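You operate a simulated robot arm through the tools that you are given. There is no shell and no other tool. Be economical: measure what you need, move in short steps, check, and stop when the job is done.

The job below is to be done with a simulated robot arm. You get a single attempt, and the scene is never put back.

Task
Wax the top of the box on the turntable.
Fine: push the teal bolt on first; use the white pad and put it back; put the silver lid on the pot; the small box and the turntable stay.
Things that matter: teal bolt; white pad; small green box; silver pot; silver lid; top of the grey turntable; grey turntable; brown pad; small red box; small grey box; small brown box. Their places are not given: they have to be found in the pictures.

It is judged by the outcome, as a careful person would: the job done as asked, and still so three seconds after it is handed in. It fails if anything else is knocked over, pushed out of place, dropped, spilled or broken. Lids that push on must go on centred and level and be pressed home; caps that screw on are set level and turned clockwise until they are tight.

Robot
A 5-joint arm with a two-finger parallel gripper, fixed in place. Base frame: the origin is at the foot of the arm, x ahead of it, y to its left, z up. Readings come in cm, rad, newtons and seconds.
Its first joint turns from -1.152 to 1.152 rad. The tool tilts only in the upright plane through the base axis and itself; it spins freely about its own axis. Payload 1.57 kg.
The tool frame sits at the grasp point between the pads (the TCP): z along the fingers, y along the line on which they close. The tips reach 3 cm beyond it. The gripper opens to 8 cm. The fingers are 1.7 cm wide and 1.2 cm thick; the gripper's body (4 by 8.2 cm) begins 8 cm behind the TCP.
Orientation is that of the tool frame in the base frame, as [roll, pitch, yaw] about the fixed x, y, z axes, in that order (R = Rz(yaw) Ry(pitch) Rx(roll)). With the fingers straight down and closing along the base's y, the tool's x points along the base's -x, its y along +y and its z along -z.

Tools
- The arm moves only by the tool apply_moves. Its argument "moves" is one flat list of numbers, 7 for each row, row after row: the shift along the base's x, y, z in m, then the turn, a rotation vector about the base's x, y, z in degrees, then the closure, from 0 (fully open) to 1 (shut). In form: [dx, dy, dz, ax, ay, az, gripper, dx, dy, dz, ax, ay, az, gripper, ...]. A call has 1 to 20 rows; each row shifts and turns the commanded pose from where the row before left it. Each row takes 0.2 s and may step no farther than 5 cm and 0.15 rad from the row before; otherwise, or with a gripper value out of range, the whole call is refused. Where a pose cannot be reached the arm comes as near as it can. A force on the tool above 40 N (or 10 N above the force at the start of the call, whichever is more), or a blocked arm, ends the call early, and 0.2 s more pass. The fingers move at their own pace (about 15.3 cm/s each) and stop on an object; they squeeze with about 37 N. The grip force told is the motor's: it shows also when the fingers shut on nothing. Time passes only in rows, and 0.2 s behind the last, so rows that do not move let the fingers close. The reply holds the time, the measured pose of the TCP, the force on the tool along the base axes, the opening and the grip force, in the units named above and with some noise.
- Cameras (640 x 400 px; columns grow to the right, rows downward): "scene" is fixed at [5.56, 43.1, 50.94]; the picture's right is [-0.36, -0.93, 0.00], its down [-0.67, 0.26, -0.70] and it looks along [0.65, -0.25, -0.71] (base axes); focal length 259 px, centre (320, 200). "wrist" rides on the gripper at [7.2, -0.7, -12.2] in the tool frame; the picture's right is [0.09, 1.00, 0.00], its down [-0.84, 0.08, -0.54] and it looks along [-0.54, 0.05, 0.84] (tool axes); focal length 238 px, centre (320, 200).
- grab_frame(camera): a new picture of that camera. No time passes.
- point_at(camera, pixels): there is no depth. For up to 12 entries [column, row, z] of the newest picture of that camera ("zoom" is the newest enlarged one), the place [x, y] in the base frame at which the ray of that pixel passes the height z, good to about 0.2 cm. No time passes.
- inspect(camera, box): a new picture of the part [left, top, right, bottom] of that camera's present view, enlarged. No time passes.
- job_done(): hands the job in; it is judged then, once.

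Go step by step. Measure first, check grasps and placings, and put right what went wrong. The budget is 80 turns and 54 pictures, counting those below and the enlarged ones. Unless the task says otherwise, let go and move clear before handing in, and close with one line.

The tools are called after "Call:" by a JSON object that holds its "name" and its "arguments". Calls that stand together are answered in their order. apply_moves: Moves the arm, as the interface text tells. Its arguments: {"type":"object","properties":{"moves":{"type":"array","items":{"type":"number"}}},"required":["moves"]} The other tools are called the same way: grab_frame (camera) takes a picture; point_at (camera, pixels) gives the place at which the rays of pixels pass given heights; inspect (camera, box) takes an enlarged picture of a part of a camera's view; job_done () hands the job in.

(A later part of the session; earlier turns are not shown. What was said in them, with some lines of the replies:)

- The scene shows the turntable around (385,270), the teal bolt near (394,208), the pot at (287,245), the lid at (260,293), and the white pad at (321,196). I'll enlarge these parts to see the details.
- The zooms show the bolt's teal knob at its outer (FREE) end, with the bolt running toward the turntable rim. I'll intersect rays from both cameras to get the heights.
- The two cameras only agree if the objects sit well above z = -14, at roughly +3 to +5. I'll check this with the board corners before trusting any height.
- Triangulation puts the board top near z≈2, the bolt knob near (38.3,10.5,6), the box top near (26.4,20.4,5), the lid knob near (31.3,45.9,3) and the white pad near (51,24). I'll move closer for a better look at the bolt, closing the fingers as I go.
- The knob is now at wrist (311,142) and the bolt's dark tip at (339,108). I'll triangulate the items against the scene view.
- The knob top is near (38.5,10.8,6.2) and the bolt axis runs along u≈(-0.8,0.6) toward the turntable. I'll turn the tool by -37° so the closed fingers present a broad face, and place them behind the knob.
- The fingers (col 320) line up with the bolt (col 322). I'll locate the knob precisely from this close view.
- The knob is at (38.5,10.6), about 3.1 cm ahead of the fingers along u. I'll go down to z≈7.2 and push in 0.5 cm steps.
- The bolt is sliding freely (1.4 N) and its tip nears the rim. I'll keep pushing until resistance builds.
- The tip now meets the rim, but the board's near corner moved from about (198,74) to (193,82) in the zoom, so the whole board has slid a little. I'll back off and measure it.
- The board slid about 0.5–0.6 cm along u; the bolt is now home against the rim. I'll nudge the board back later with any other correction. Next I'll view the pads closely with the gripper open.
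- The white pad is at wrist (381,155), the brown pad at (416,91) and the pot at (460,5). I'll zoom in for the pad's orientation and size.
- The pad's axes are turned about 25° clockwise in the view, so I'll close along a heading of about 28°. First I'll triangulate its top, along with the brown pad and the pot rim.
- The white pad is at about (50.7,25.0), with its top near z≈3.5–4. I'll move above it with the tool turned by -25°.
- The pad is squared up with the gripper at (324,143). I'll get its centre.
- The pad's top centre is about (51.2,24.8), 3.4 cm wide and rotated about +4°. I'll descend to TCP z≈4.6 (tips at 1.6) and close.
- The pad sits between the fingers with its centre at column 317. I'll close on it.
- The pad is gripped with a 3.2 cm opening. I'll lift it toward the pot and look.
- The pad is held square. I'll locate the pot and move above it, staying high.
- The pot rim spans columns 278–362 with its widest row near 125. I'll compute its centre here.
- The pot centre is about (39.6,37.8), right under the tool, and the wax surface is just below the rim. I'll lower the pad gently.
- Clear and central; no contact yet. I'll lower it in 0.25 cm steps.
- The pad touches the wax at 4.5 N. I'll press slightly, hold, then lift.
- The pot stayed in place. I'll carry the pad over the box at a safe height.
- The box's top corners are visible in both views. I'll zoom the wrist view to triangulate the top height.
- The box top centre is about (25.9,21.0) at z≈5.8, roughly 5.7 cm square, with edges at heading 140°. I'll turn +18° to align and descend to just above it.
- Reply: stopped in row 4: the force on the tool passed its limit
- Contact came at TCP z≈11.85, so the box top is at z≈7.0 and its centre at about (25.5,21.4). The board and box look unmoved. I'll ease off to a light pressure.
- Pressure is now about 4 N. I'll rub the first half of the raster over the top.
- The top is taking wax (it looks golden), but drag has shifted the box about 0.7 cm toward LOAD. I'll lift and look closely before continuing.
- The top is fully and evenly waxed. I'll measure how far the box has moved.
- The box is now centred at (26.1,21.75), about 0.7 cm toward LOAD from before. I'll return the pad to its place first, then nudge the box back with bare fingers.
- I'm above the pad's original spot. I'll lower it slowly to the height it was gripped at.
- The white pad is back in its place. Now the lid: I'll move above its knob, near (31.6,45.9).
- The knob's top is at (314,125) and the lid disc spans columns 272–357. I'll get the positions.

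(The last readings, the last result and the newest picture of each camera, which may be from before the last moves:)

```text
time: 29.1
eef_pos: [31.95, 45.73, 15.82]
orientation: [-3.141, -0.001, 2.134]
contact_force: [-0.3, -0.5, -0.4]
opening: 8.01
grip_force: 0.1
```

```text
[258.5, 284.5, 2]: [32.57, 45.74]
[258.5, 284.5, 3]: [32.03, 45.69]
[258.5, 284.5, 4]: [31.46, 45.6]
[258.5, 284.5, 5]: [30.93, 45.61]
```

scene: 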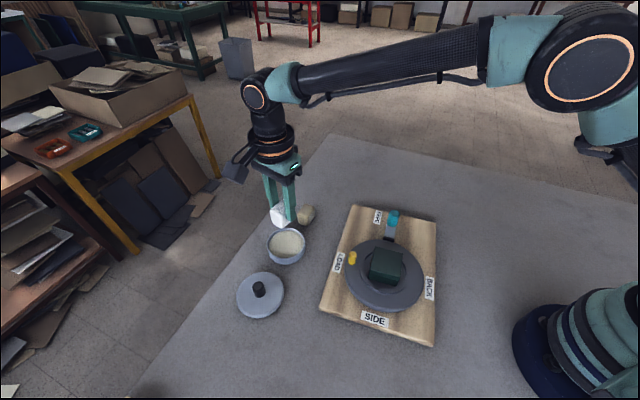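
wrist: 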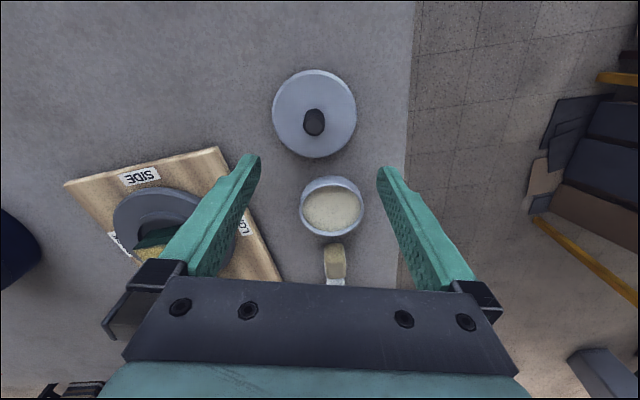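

The knob is at about (31.35,45.7) with its top at z≈4. I'll descend so the tips straddle it just above the disc.

Call:
{"name": "apply_moves", "arguments": {"moves": [-0.006, 0, -0.03, 0, 0, 0, 0, 0, 0, -0.03, 0, 0, 0, 0, 0, 0, -0.03, 0, 0, 0, 0, 0, 0, -0.01, 0, 0, 0, 0, 0, 0, 0, 0, 0, 0, 0]}}

Call:
{"name": "grab_frame", "arguments": {"camera": "wrist"}}

Call:
{"name": "inspect", "arguments": {"camera": "scene", "box": [210, 220, 310, 320]}}

```text
time: 30.4
eef_pos: [31.44, 45.64, 5.56]
orientation: [3.141, 0.0, 2.134]
contact_force: [-0.3, -0.2, 0.0]
opening: 7.98
grip_force: 0.1
```

```text
15 pictures are left
```

wrist: 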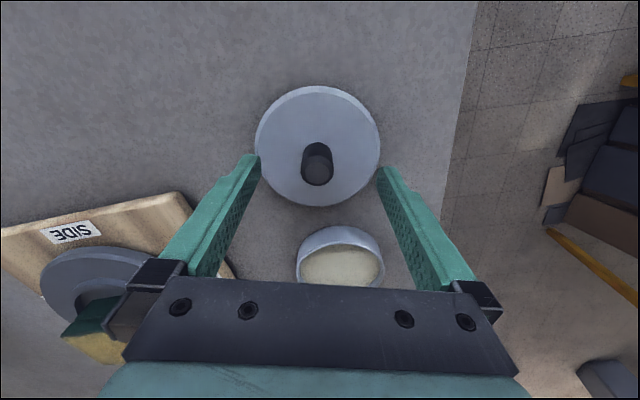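

```text
4.00 times, centred on (260, 270) of scene
```

zoom: 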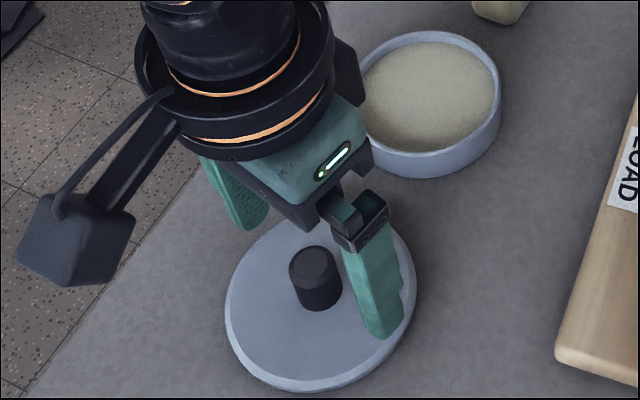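

The knob is about 0.5 cm toward the top of the view from the finger centre. I'll shift (-0.27,+0.42), lower slightly, and close.

Call:
{"name": "apply_moves", "arguments": {"moves": [-0.0027, 0.0042, -0.003, 0, 0, 0, 0, 0, 0, 0, 0, 0, 0, 0.5, 0, 0, 0, 0, 0, 0, 1, 0, 0, 0, 0, 0, 0, 1, 0, 0, 0, 0, 0, 0, 1]}}

Call:
{"name": "inspect", "arguments": {"camera": "scene", "box": [210, 220, 310, 320]}}

```text
time: 31.6
eef_pos: [31.16, 45.99, 5.38]
orientation: [-3.141, 0.0, 2.136]
contact_force: [0.2, 0.2, 0.4]
opening: 2.04
grip_force: 33.7
```

```text
4.00 times, centred on (260, 270) of scene
```

zoom: 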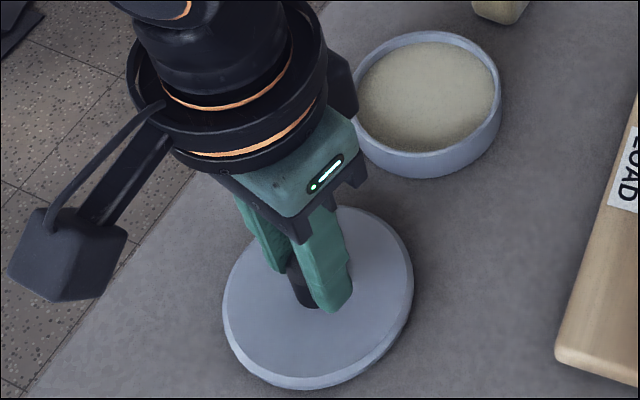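

The knob is gripped (2.04 cm). I'll lift, then view from the wrist to find the lid's offset in the grip and the pot's position.

Call:
{"name": "apply_moves", "arguments": {"moves": [0, 0, 0.02, 0, 0, 0, 1, 0, 0, 0.03, 0, 0, 0, 1, 0, 0, 0.03, 0, 0, 0, 1, 0, 0, 0, 0, 0, 0, 1]}}

Call:
{"name": "grab_frame", "arguments": {"camera": "wrist"}}

```text
time: 32.5
eef_pos: [31.17, 46.04, 13.41]
orientation: [-3.141, 0.0, 2.136]
contact_force: [-0.6, -0.9, -1.5]
opening: 2.05
grip_force: 33.9
```

```text
12 pictures are left
```

wrist: 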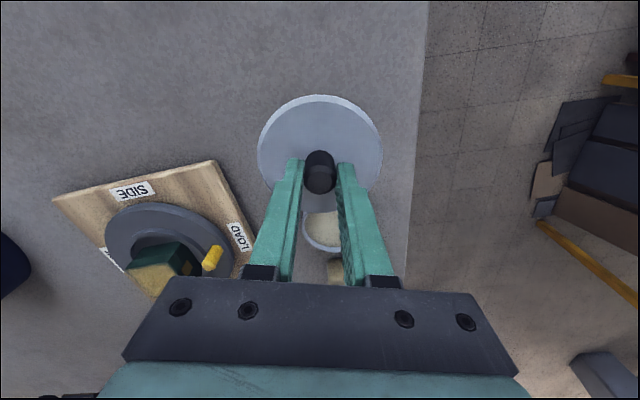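

I'll compute the lid's centre in the grip from its edges.

Call:
{"name": "point_at", "arguments": {"camera": "wrist", "pixels": [[257, 147, 9.2], [382, 147, 9.2], [319.5, 100, 9.2], [257, 147, 8.6], [382, 147, 8.6], [319.5, 95, 8.6], [319, 178, 11.8], [302, 228, 3], [322, 256, 3]]}}

Call:
{"name": "inspect", "arguments": {"camera": "scene", "box": [210, 190, 330, 310]}}

```text
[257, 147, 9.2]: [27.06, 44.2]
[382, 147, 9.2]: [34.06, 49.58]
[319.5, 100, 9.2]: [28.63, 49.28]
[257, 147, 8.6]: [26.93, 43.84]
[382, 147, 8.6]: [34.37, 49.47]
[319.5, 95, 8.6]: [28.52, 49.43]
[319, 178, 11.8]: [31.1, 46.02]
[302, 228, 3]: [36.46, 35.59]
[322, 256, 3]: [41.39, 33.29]
```

```text
3.33 times, centred on (270, 250) of scene
```

zoom: 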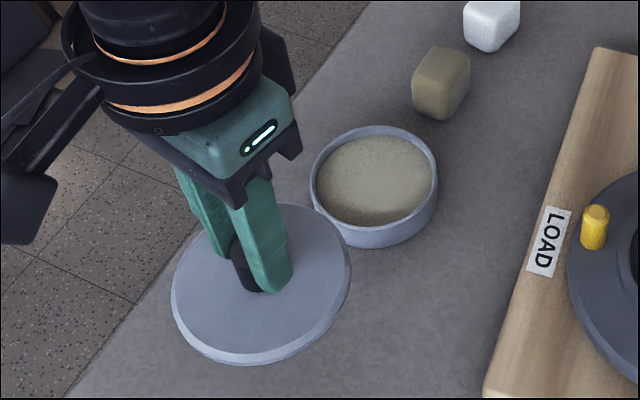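

The lid hangs level and its knob is centred on the TCP, so I only need the pot centre. I'll measure the rim from this zoom.

Call:
{"name": "point_at", "arguments": {"camera": "zoom", "pixels": [[310, 180, 2.5], [439, 175, 2.5], [378, 125, 2.5], [371, 230, 2.5], [319, 215, 2.5], [430, 142, 2.5], [326, 147, 2.5], [425, 210, 2.5], [371, 249, 0]]}}

```text
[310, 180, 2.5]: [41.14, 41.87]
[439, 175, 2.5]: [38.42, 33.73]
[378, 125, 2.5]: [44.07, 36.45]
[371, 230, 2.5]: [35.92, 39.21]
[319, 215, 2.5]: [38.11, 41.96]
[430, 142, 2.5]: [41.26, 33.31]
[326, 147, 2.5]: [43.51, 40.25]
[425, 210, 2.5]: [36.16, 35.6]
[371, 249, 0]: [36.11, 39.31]
```

The rim centre is (39.8,37.9), radius 4.3, at z≈2.5. I'll carry the lid over it and lower to about 1 cm above the rim.

Call:
{"name": "apply_moves", "arguments": {"moves": [0.0216, -0.0204, 0, 0, 0, 0, 1, 0.0216, -0.0204, 0, 0, 0, 0, 1, 0.0216, -0.0204, 0, 0, 0, 0, 1, 0.0215, -0.0202, 0, 0, 0, 0, 1, 0, 0, -0.02, 0, 0, 0, 1, 0, 0, -0.02, 0, 0, 0, 1, 0, 0, -0.004, 0, 0, 0, 1, 0, 0, 0, 0, 0, 0, 1]}}

Call:
{"name": "inspect", "arguments": {"camera": "scene", "box": [240, 200, 330, 280]}}

```text
time: 34.4
eef_pos: [39.83, 37.87, 8.95]
orientation: [-3.14, 0.0, 2.135]
contact_force: [0.0, 0.0, -1.5]
opening: 2.07
grip_force: 33.9
```

```text
5.00 times, centred on (285, 240) of scene
```

zoom: 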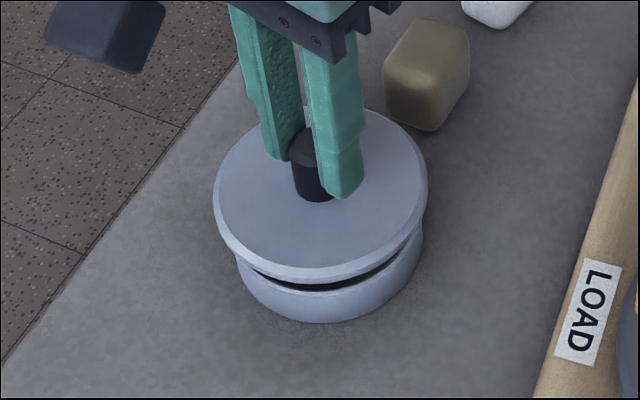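

The lid looks concentric with the pot and level. I'll lower it slowly onto the rim.

Call:
{"name": "apply_moves", "arguments": {"moves": [0, 0, -0.004, 0, 0, 0, 1, 0, 0, -0.003, 0, 0, 0, 1, 0, 0, -0.003, 0, 0, 0, 1]}}

```text
time: 35.1
eef_pos: [39.75, 37.96, 7.97]
orientation: [-3.14, 0.001, 2.134]
contact_force: [0.0, 0.2, -0.7]
opening: 2.05
grip_force: 33.9
```

Call:
{"name": "apply_moves", "arguments": {"moves": [0, 0, -0.002, 0, 0, 0, 1, 0, 0, -0.002, 0, 0, 0, 1]}}

Call:
{"name": "inspect", "arguments": {"camera": "scene", "box": [240, 200, 330, 280]}}

```text
time: 35.8
eef_pos: [39.81, 37.93, 7.58]
orientation: [-3.14, 0.0, 2.135]
contact_force: [1.4, 0.2, -0.6]
opening: 2.06
grip_force: 34.8
```

```text
5.00 times, centred on (285, 240) of scene
```

zoom: 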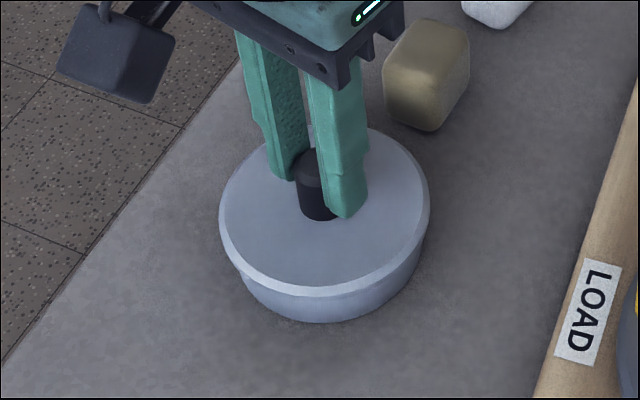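

The lid is nearly down, concentric, with a slight 1.4 N side force. I'll keep lowering it and press home.

Call:
{"name": "apply_moves", "arguments": {"moves": [0, 0, -0.002, 0, 0, 0, 1, 0, 0, -0.002, 0, 0, 0, 1, 0, 0, -0.002, 0, 0, 0, 1]}}

```text
time: 36.5
eef_pos: [39.79, 37.95, 7.08]
orientation: [3.135, -0.001, 2.135]
contact_force: [-8.2, -5.2, 31.5]
opening: 2.11
grip_force: 34.7
```

Resistance rose to 31 N at z=7.08. I'll press a touch more and look at the seating.

Call:
{"name": "apply_moves", "arguments": {"moves": [0, 0, -0.001, 0, 0, 0, 1, 0, 0, 0, 0, 0, 0, 1]}}

Call:
{"name": "inspect", "arguments": {"camera": "scene", "box": [240, 200, 330, 280]}}

```text
time: 37.1
eef_pos: [39.85, 37.97, 7.06]
orientation: [3.137, -0.001, 2.134]
contact_force: [-3.1, -0.1, 29.2]
opening: 2.04
grip_force: 33.9
```

```text
5.00 times, centred on (285, 240) of scene
```

zoom: 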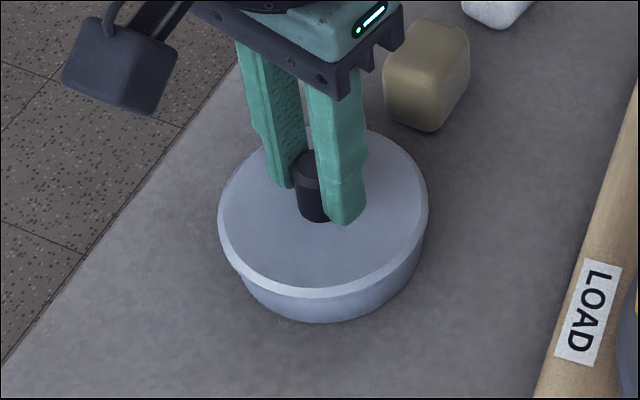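

The lid's outline stopped dropping at z≈7.5 and the fingers then slid down the knob onto it. I'll release and press straight down on the knob with closed fingers, to be sure it's home.

Call:
{"name": "apply_moves", "arguments": {"moves": [0, 0, 0.002, 0, 0, 0, 1, 0, 0, 0, 0, 0, 0, 0.5, 0, 0, 0, 0, 0, 0, 0.3, 0, 0, 0.03, 0, 0, 0, 0.3, 0, 0, 0.025, 0, 0, 0, 1, 0, 0, 0, 0, 0, 0, 1, 0, 0, 0, 0, 0, 0, 1]}}

Call:
{"name": "grab_frame", "arguments": {"camera": "wrist"}}

```text
time: 38.8
eef_pos: [39.88, 37.91, 12.58]
orientation: [3.14, 0.001, 2.134]
contact_force: [0.4, -0.3, 0.1]
opening: 0.01
grip_force: 21.2
```

```text
7 pictures are left
```

wrist: 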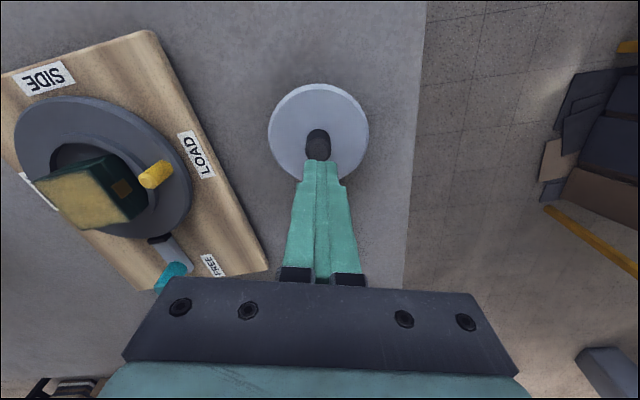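

The lid sits level and centred in view. I'll bring the closed fingertips down on the knob top.

Call:
{"name": "apply_moves", "arguments": {"moves": [0, 0, -0.02, 0, 0, 0, 1, 0, 0, -0.006, 0, 0, 0, 1, 0, 0, -0.003, 0, 0, 0, 1, 0, 0, -0.002, 0, 0, 0, 1, 0, 0, -0.002, 0, 0, 0, 1]}}

```text
time: 40.0
eef_pos: [39.79, 37.88, 9.18]
orientation: [-3.142, 0.001, 2.134]
contact_force: [0.1, 0.9, 0.7]
opening: 0.0
grip_force: 21.2
```

Call:
{"name": "apply_moves", "arguments": {"moves": [0, 0, -0.002, 0, 0, 0, 1, 0, 0, -0.002, 0, 0, 0, 1]}}

```text
time: 40.5
eef_pos: [39.91, 37.96, 9.24]
orientation: [3.137, -0.002, 2.135]
contact_force: [-8.7, -5.7, 30.4]
opening: 0.0
grip_force: 21.2
```

It's stiff: 30 N with no movement. I'll press once more toward the limit.

Call:
{"name": "apply_moves", "arguments": {"moves": [0, 0, -0.002, 0, 0, 0, 1, 0, 0, 0, 0, 0, 0, 1]}}

```text
time: 40.9
eef_pos: [39.81, 38.01, 9.1]
orientation: [3.137, 0.0, 2.134]
contact_force: [-1.2, -2.2, 4.3]
opening: 0.0
grip_force: 21.5
stopped in row 1: the force on the tool passed its limit (the readings are from after the stop); the commanded pose is now the measured one
```

Call:
{"name": "apply_moves", "arguments": {"moves": [0, 0, -0.002, 0, 0, 0, 1, 0, 0, -0.002, 0, 0, 0, 1]}}

```text
time: 41.5
eef_pos: [40.04, 38.17, 9.1]
orientation: [3.131, -0.003, 2.136]
contact_force: [-8.5, -7.5, 38.6]
opening: 0.02
grip_force: 21.0
```

The lid is firmly home (38.6 N, no more travel). I'll rise and go beside the box's LOAD face, turning -71° so the narrow finger side faces the box.

Call:
{"name": "apply_moves", "arguments": {"moves": [0, 0, 0.035, 0, 0, 0, 1, 0, 0, 0.035, 0, 0, 0, 1, -0.0125, -0.0146, 0, 0, 0, -7.9, 1, -0.0125, -0.0146, 0, 0, 0, -7.9, 1, -0.0125, -0.0146, 0, 0, 0, -7.9, 1, -0.0125, -0.0146, 0, 0, 0, -7.9, 1, -0.0125, -0.0146, 0, 0, 0, -7.9, 1, -0.0125, -0.0146, 0, 0, 0, -7.9, 1, -0.0125, -0.0146, 0, 0, 0, -7.9, 1, -0.0125, -0.0146, 0, 0, 0, -7.9, 1, -0.0125, -0.0146, 0, 0, 0, -7.9, 1]}}

Call:
{"name": "grab_frame", "arguments": {"camera": "wrist"}}

```text
time: 43.9
eef_pos: [28.55, 24.86, 15.53]
orientation: [3.142, -0.002, 0.892]
contact_force: [-1.2, 0.7, 0.7]
opening: 0.01
grip_force: 21.5
```

```text
6 pictures are left
```

wrist: 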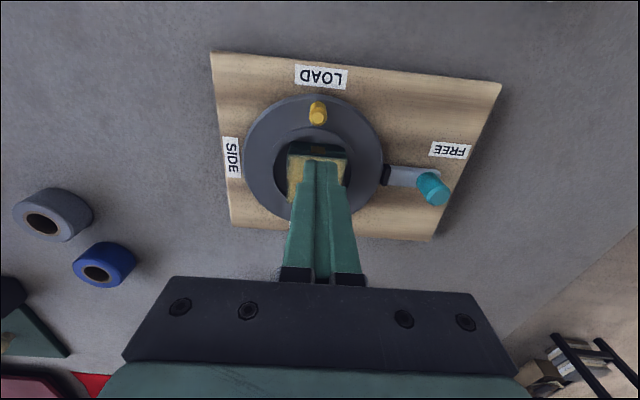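

I'll measure the peg and the box's LOAD edge from this view.

Call:
{"name": "point_at", "arguments": {"camera": "wrist", "pixels": [[318, 118, 6], [318, 125, 6], [289, 156, 7], [347, 159, 7], [318, 157, 7], [211, 54, 1.7], [232, 228, 1.7], [502, 83, 1.7], [425, 240, 1.7]]}}

```text
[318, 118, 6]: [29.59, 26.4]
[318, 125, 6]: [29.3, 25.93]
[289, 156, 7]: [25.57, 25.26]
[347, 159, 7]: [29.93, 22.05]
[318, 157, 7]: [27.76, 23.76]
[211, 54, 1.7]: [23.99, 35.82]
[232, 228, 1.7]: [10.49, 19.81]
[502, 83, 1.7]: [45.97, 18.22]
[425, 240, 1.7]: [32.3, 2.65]
```

The fingers have about 0.5 cm clearance on each side (box and peg). I'll descend so the tips overlap the top 0.7 cm of the box, then push 1.1 cm along -v.

Call:
{"name": "apply_moves", "arguments": {"moves": [0, 0, -0.03, 0, 0, 0, 1, 0, 0, -0.02, 0, 0, 0, 1, 0, 0, -0.012, 0, 0, 0, 1, -0.0012, -0.0016, 0, 0, 0, 0, 1, -0.0012, -0.0016, 0, 0, 0, 0, 1, -0.0012, -0.0016, 0, 0, 0, 0, 1, -0.0012, -0.0016, 0, 0, 0, 0, 1, -0.001, -0.0012, 0, 0, 0, 0, 1, -0.001, -0.0012, 0, 0, 0, 0, 1]}}

```text
time: 45.9
eef_pos: [27.98, 23.96, 9.55]
orientation: [-3.14, -0.002, 0.894]
contact_force: [-0.4, 1.1, -0.5]
opening: 0.0
grip_force: 21.0
```

The box push went smoothly with low force. I'll back off, rise, and move to the SIDE edge of the board, then check against the original reference view.

Call:
{"name": "apply_moves", "arguments": {"moves": [0.0025, 0.0032, 0, 0, 0, 0, 1, 0, 0, 0.035, 0, 0, 0, 1, 0, 0, 0.035, 0, 0, 0, 1, -0.025, 0.0103, 0, 0, 0, 0, 1, -0.025, 0.0103, 0, 0, 0, 0, 1, -0.025, 0.0103, 0, 0, 0, 0, 1, -0.025, 0.0103, 0, 0, 0, 0, 1, -0.0265, 0.0103, 0, 0, 0, 0, 1]}}

Call:
{"name": "inspect", "arguments": {"camera": "scene", "box": [310, 180, 470, 300]}}

```text
time: 47.7
eef_pos: [22.8, 22.1, 16.44]
orientation: [3.14, -0.001, 0.898]
contact_force: [0.2, -0.8, -0.2]
opening: 0.01
grip_force: 21.7
out of reach, approached as far as the arm can: row 4, 5, 6, 7, 8
```

```text
3.33 times, centred on (390, 240) of scene
```

zoom: 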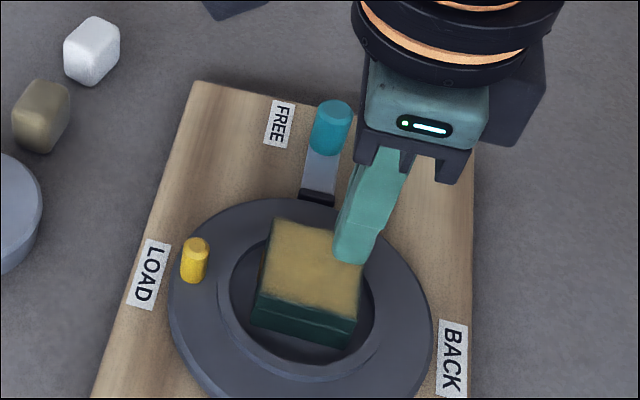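

Box and peg look good; the box is back within about 0.3 cm. The arm couldn't hold this spin at that joint angle, so I'll turn the tool +90° and read where it goes.

Call:
{"name": "apply_moves", "arguments": {"moves": [0, 0, 0, 0, 0, 8.2, 1, 0, 0, 0, 0, 0, 8.2, 1, 0, 0, 0, 0, 0, 8.2, 1, 0, 0, 0, 0, 0, 8.2, 1, 0, 0, 0, 0, 0, 8.2, 1, 0, 0, 0, 0, 0, 8.2, 1, 0, 0, 0, 0, 0, 8.2, 1, 0, 0, 0, 0, 0, 8.2, 1, 0, 0, 0, 0, 0, 8.2, 1, 0, 0, 0, 0, 0, 8.2, 1, 0, 0, 0, 0, 0, 8.2, 1]}}

```text
time: 50.1
eef_pos: [23.01, 21.96, 16.53]
orientation: [3.137, 0.001, 2.471]
contact_force: [0.2, 1.0, -0.3]
opening: 0.02
grip_force: 21.7
```

It's holding at (23.0,22.0) with the new spin. I'll move outside the SIDE edge, high.

Call:
{"name": "apply_moves", "arguments": {"moves": [-0.0179, 0.0173, 0, 0, 0, 0, 1, -0.0179, 0.0173, 0, 0, 0, 0, 1, -0.0179, 0.0173, 0, 0, 0, 0, 1, -0.0179, 0.0173, 0, 0, 0, 0, 1]}}

```text
time: 51.1
eef_pos: [15.65, 29.07, 16.34]
orientation: [3.137, -0.001, 2.47]
contact_force: [-0.8, 1.3, -0.4]
opening: 0.0
grip_force: 21.1
```

Reached. I'll lower to tip height ≈1 cm, outside the edge.

Call:
{"name": "apply_moves", "arguments": {"moves": [0, 0, -0.04, 0, 0, 0, 1, 0, 0, -0.04, 0, 0, 0, 1, 0, 0, -0.03, 0, 0, 0, 1, 0, 0, -0.013, 0, 0, 0, 1]}}

Call:
{"name": "inspect", "arguments": {"camera": "scene", "box": [300, 210, 460, 350]}}

```text
time: 52.1
eef_pos: [15.64, 28.87, 4.06]
orientation: [3.137, 0.0, 2.468]
contact_force: [-0.9, 0.4, 0.0]
opening: 0.0
grip_force: 21.5
```

```text
2.86 times, centred on (380, 280) of scene
```

zoom: 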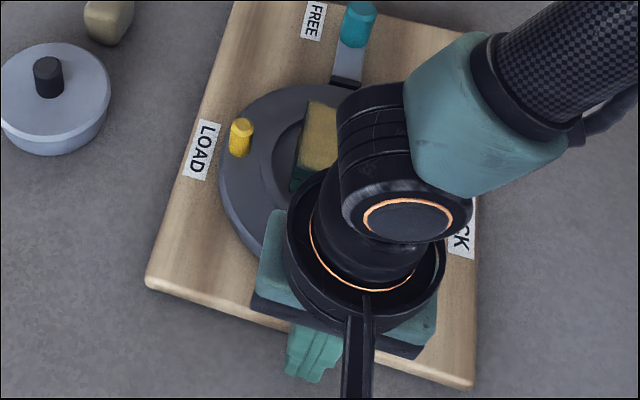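

The fingers are just outside the SIDE edge. I'll push along -u in small steps and watch for contact.

Call:
{"name": "apply_moves", "arguments": {"moves": [0.0016, -0.0012, 0, 0, 0, 0, 1, 0.0016, -0.0012, 0, 0, 0, 0, 1, 0.0016, -0.0012, 0, 0, 0, 0, 1]}}

```text
time: 52.9
eef_pos: [16.2, 28.6, 4.11]
orientation: [3.138, 0.0, 2.468]
contact_force: [0.0, -0.9, -0.6]
opening: 0.02
grip_force: 21.0
```

Call:
{"name": "apply_moves", "arguments": {"moves": [0.0016, -0.0012, 0, 0, 0, 0, 1, 0.0016, -0.0012, 0, 0, 0, 0, 1]}}

```text
time: 53.5
eef_pos: [16.59, 28.36, 4.23]
orientation: [3.137, -0.001, 2.47]
contact_force: [-8.6, 3.9, 4.1]
opening: 0.0
grip_force: 21.4
```

Contact at 9 N, right where the edge was measured. I'll push about 0.5 cm further.

Call:
{"name": "apply_moves", "arguments": {"moves": [0.002, -0.0016, 0, 0, 0, 0, 1, 0.002, -0.0016, 0, 0, 0, 0, 1]}}

Call:
{"name": "inspect", "arguments": {"camera": "scene", "box": [310, 180, 470, 300]}}

```text
time: 54.1
eef_pos: [16.98, 27.92, 4.11]
orientation: [3.139, 0.001, 2.468]
contact_force: [-7.2, 5.6, 3.8]
opening: 0.0
grip_force: 21.6
```

```text
3.33 times, centred on (390, 240) of scene
```

zoom: 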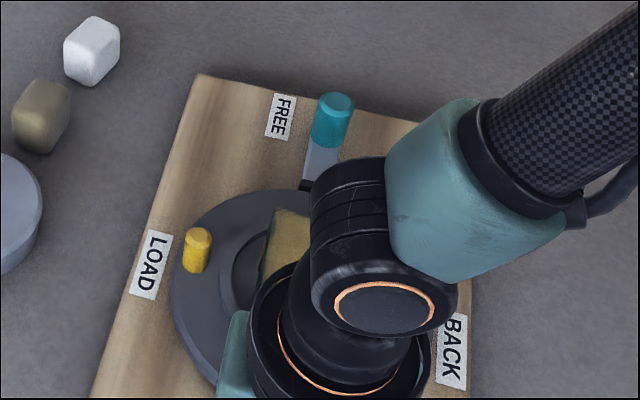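

The corner (197,74) and the LOAD and FREE labels match the original view. I'll back off, rise and take a final check.

Call:
{"name": "apply_moves", "arguments": {"moves": [-0.008, 0.0062, 0, 0, 0, 0, 1, -0.008, 0.0062, 0, 0, 0, 0, 1, 0, 0, 0.04, 0, 0, 0, 1, 0, 0, 0.04, 0, 0, 0, 1, 0, 0, 0.04, 0, 0, 0, 1, 0, 0, 0.04, 0, 0, 0, 1, 0.02, 0.02, 0.03, 0, 0, 0, 1, 0.02, 0.03, 0.02, 0, 0, 0, 1, 0.02, 0.03, 0.02, 0, 0, 0, 1]}}

Call:
{"name": "inspect", "arguments": {"camera": "scene", "box": [220, 170, 460, 330]}}

```text
time: 56.1
eef_pos: [21.32, 37.42, 27.01]
orientation: [3.138, 0.002, 2.467]
contact_force: [-0.6, 0.3, 0.4]
opening: 0.0
grip_force: 21.3
```

```text
2.50 times, centred on (340, 250) of scene
```

zoom: 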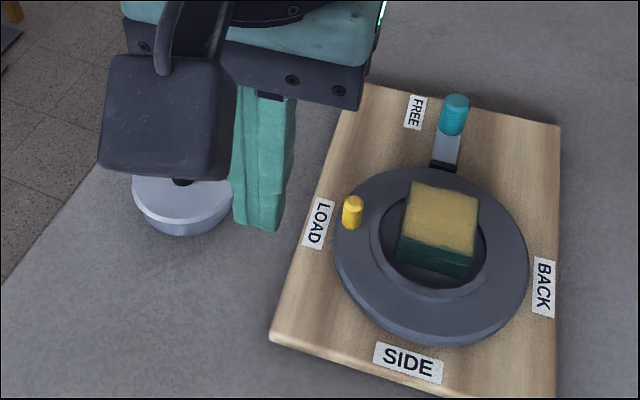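

The turntable side looks right. I'll move the arm clear and check the lid once more.

Call:
{"name": "apply_moves", "arguments": {"moves": [0.015, -0.035, 0.01, 0, 0, 0, 1, 0.015, -0.035, 0.01, 0, 0, 0, 1, 0.015, -0.035, 0.01, 0, 0, 0, 1, 0.015, -0.035, 0.01, 0, 0, 0, 0.5, 0.01, -0.035, 0, 0, 0, 0, 0, 0.01, -0.035, 0, 0, 0, 0, 0]}}

Call:
{"name": "inspect", "arguments": {"camera": "scene", "box": [240, 180, 340, 280]}}

```text
time: 57.5
eef_pos: [29.45, 16.27, 31.03]
orientation: [3.138, 0.0, 2.469]
contact_force: [1.0, 0.1, -0.2]
opening: 8.03
grip_force: 0.1
```

```text
4.00 times, centred on (290, 230) of scene
```

zoom: 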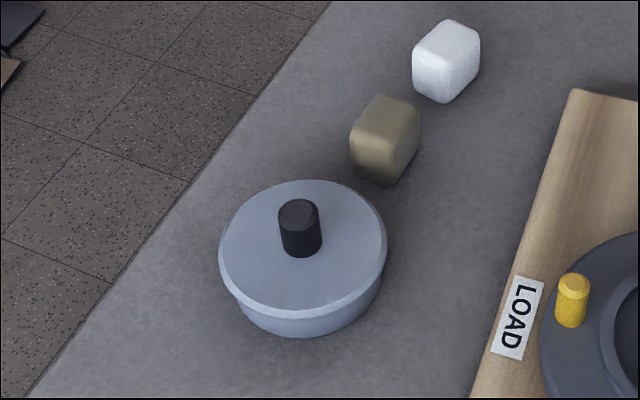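

The lid sits level and centred on the pot, the pads are in their places, and the arm is clear, so I'm handing in.

Call:
{"name": "job_done", "arguments": {}}

```text
The job is handed in.
```

The box top is waxed, with the bolt pushed on first, the white pad back in its place and the lid pressed home on the pot; the board (about 0.6 cm) and box (about 0.7 cm) slipped along the way, and I pushed the board back to its mark and the box to within about 0.3 cm of its spot.
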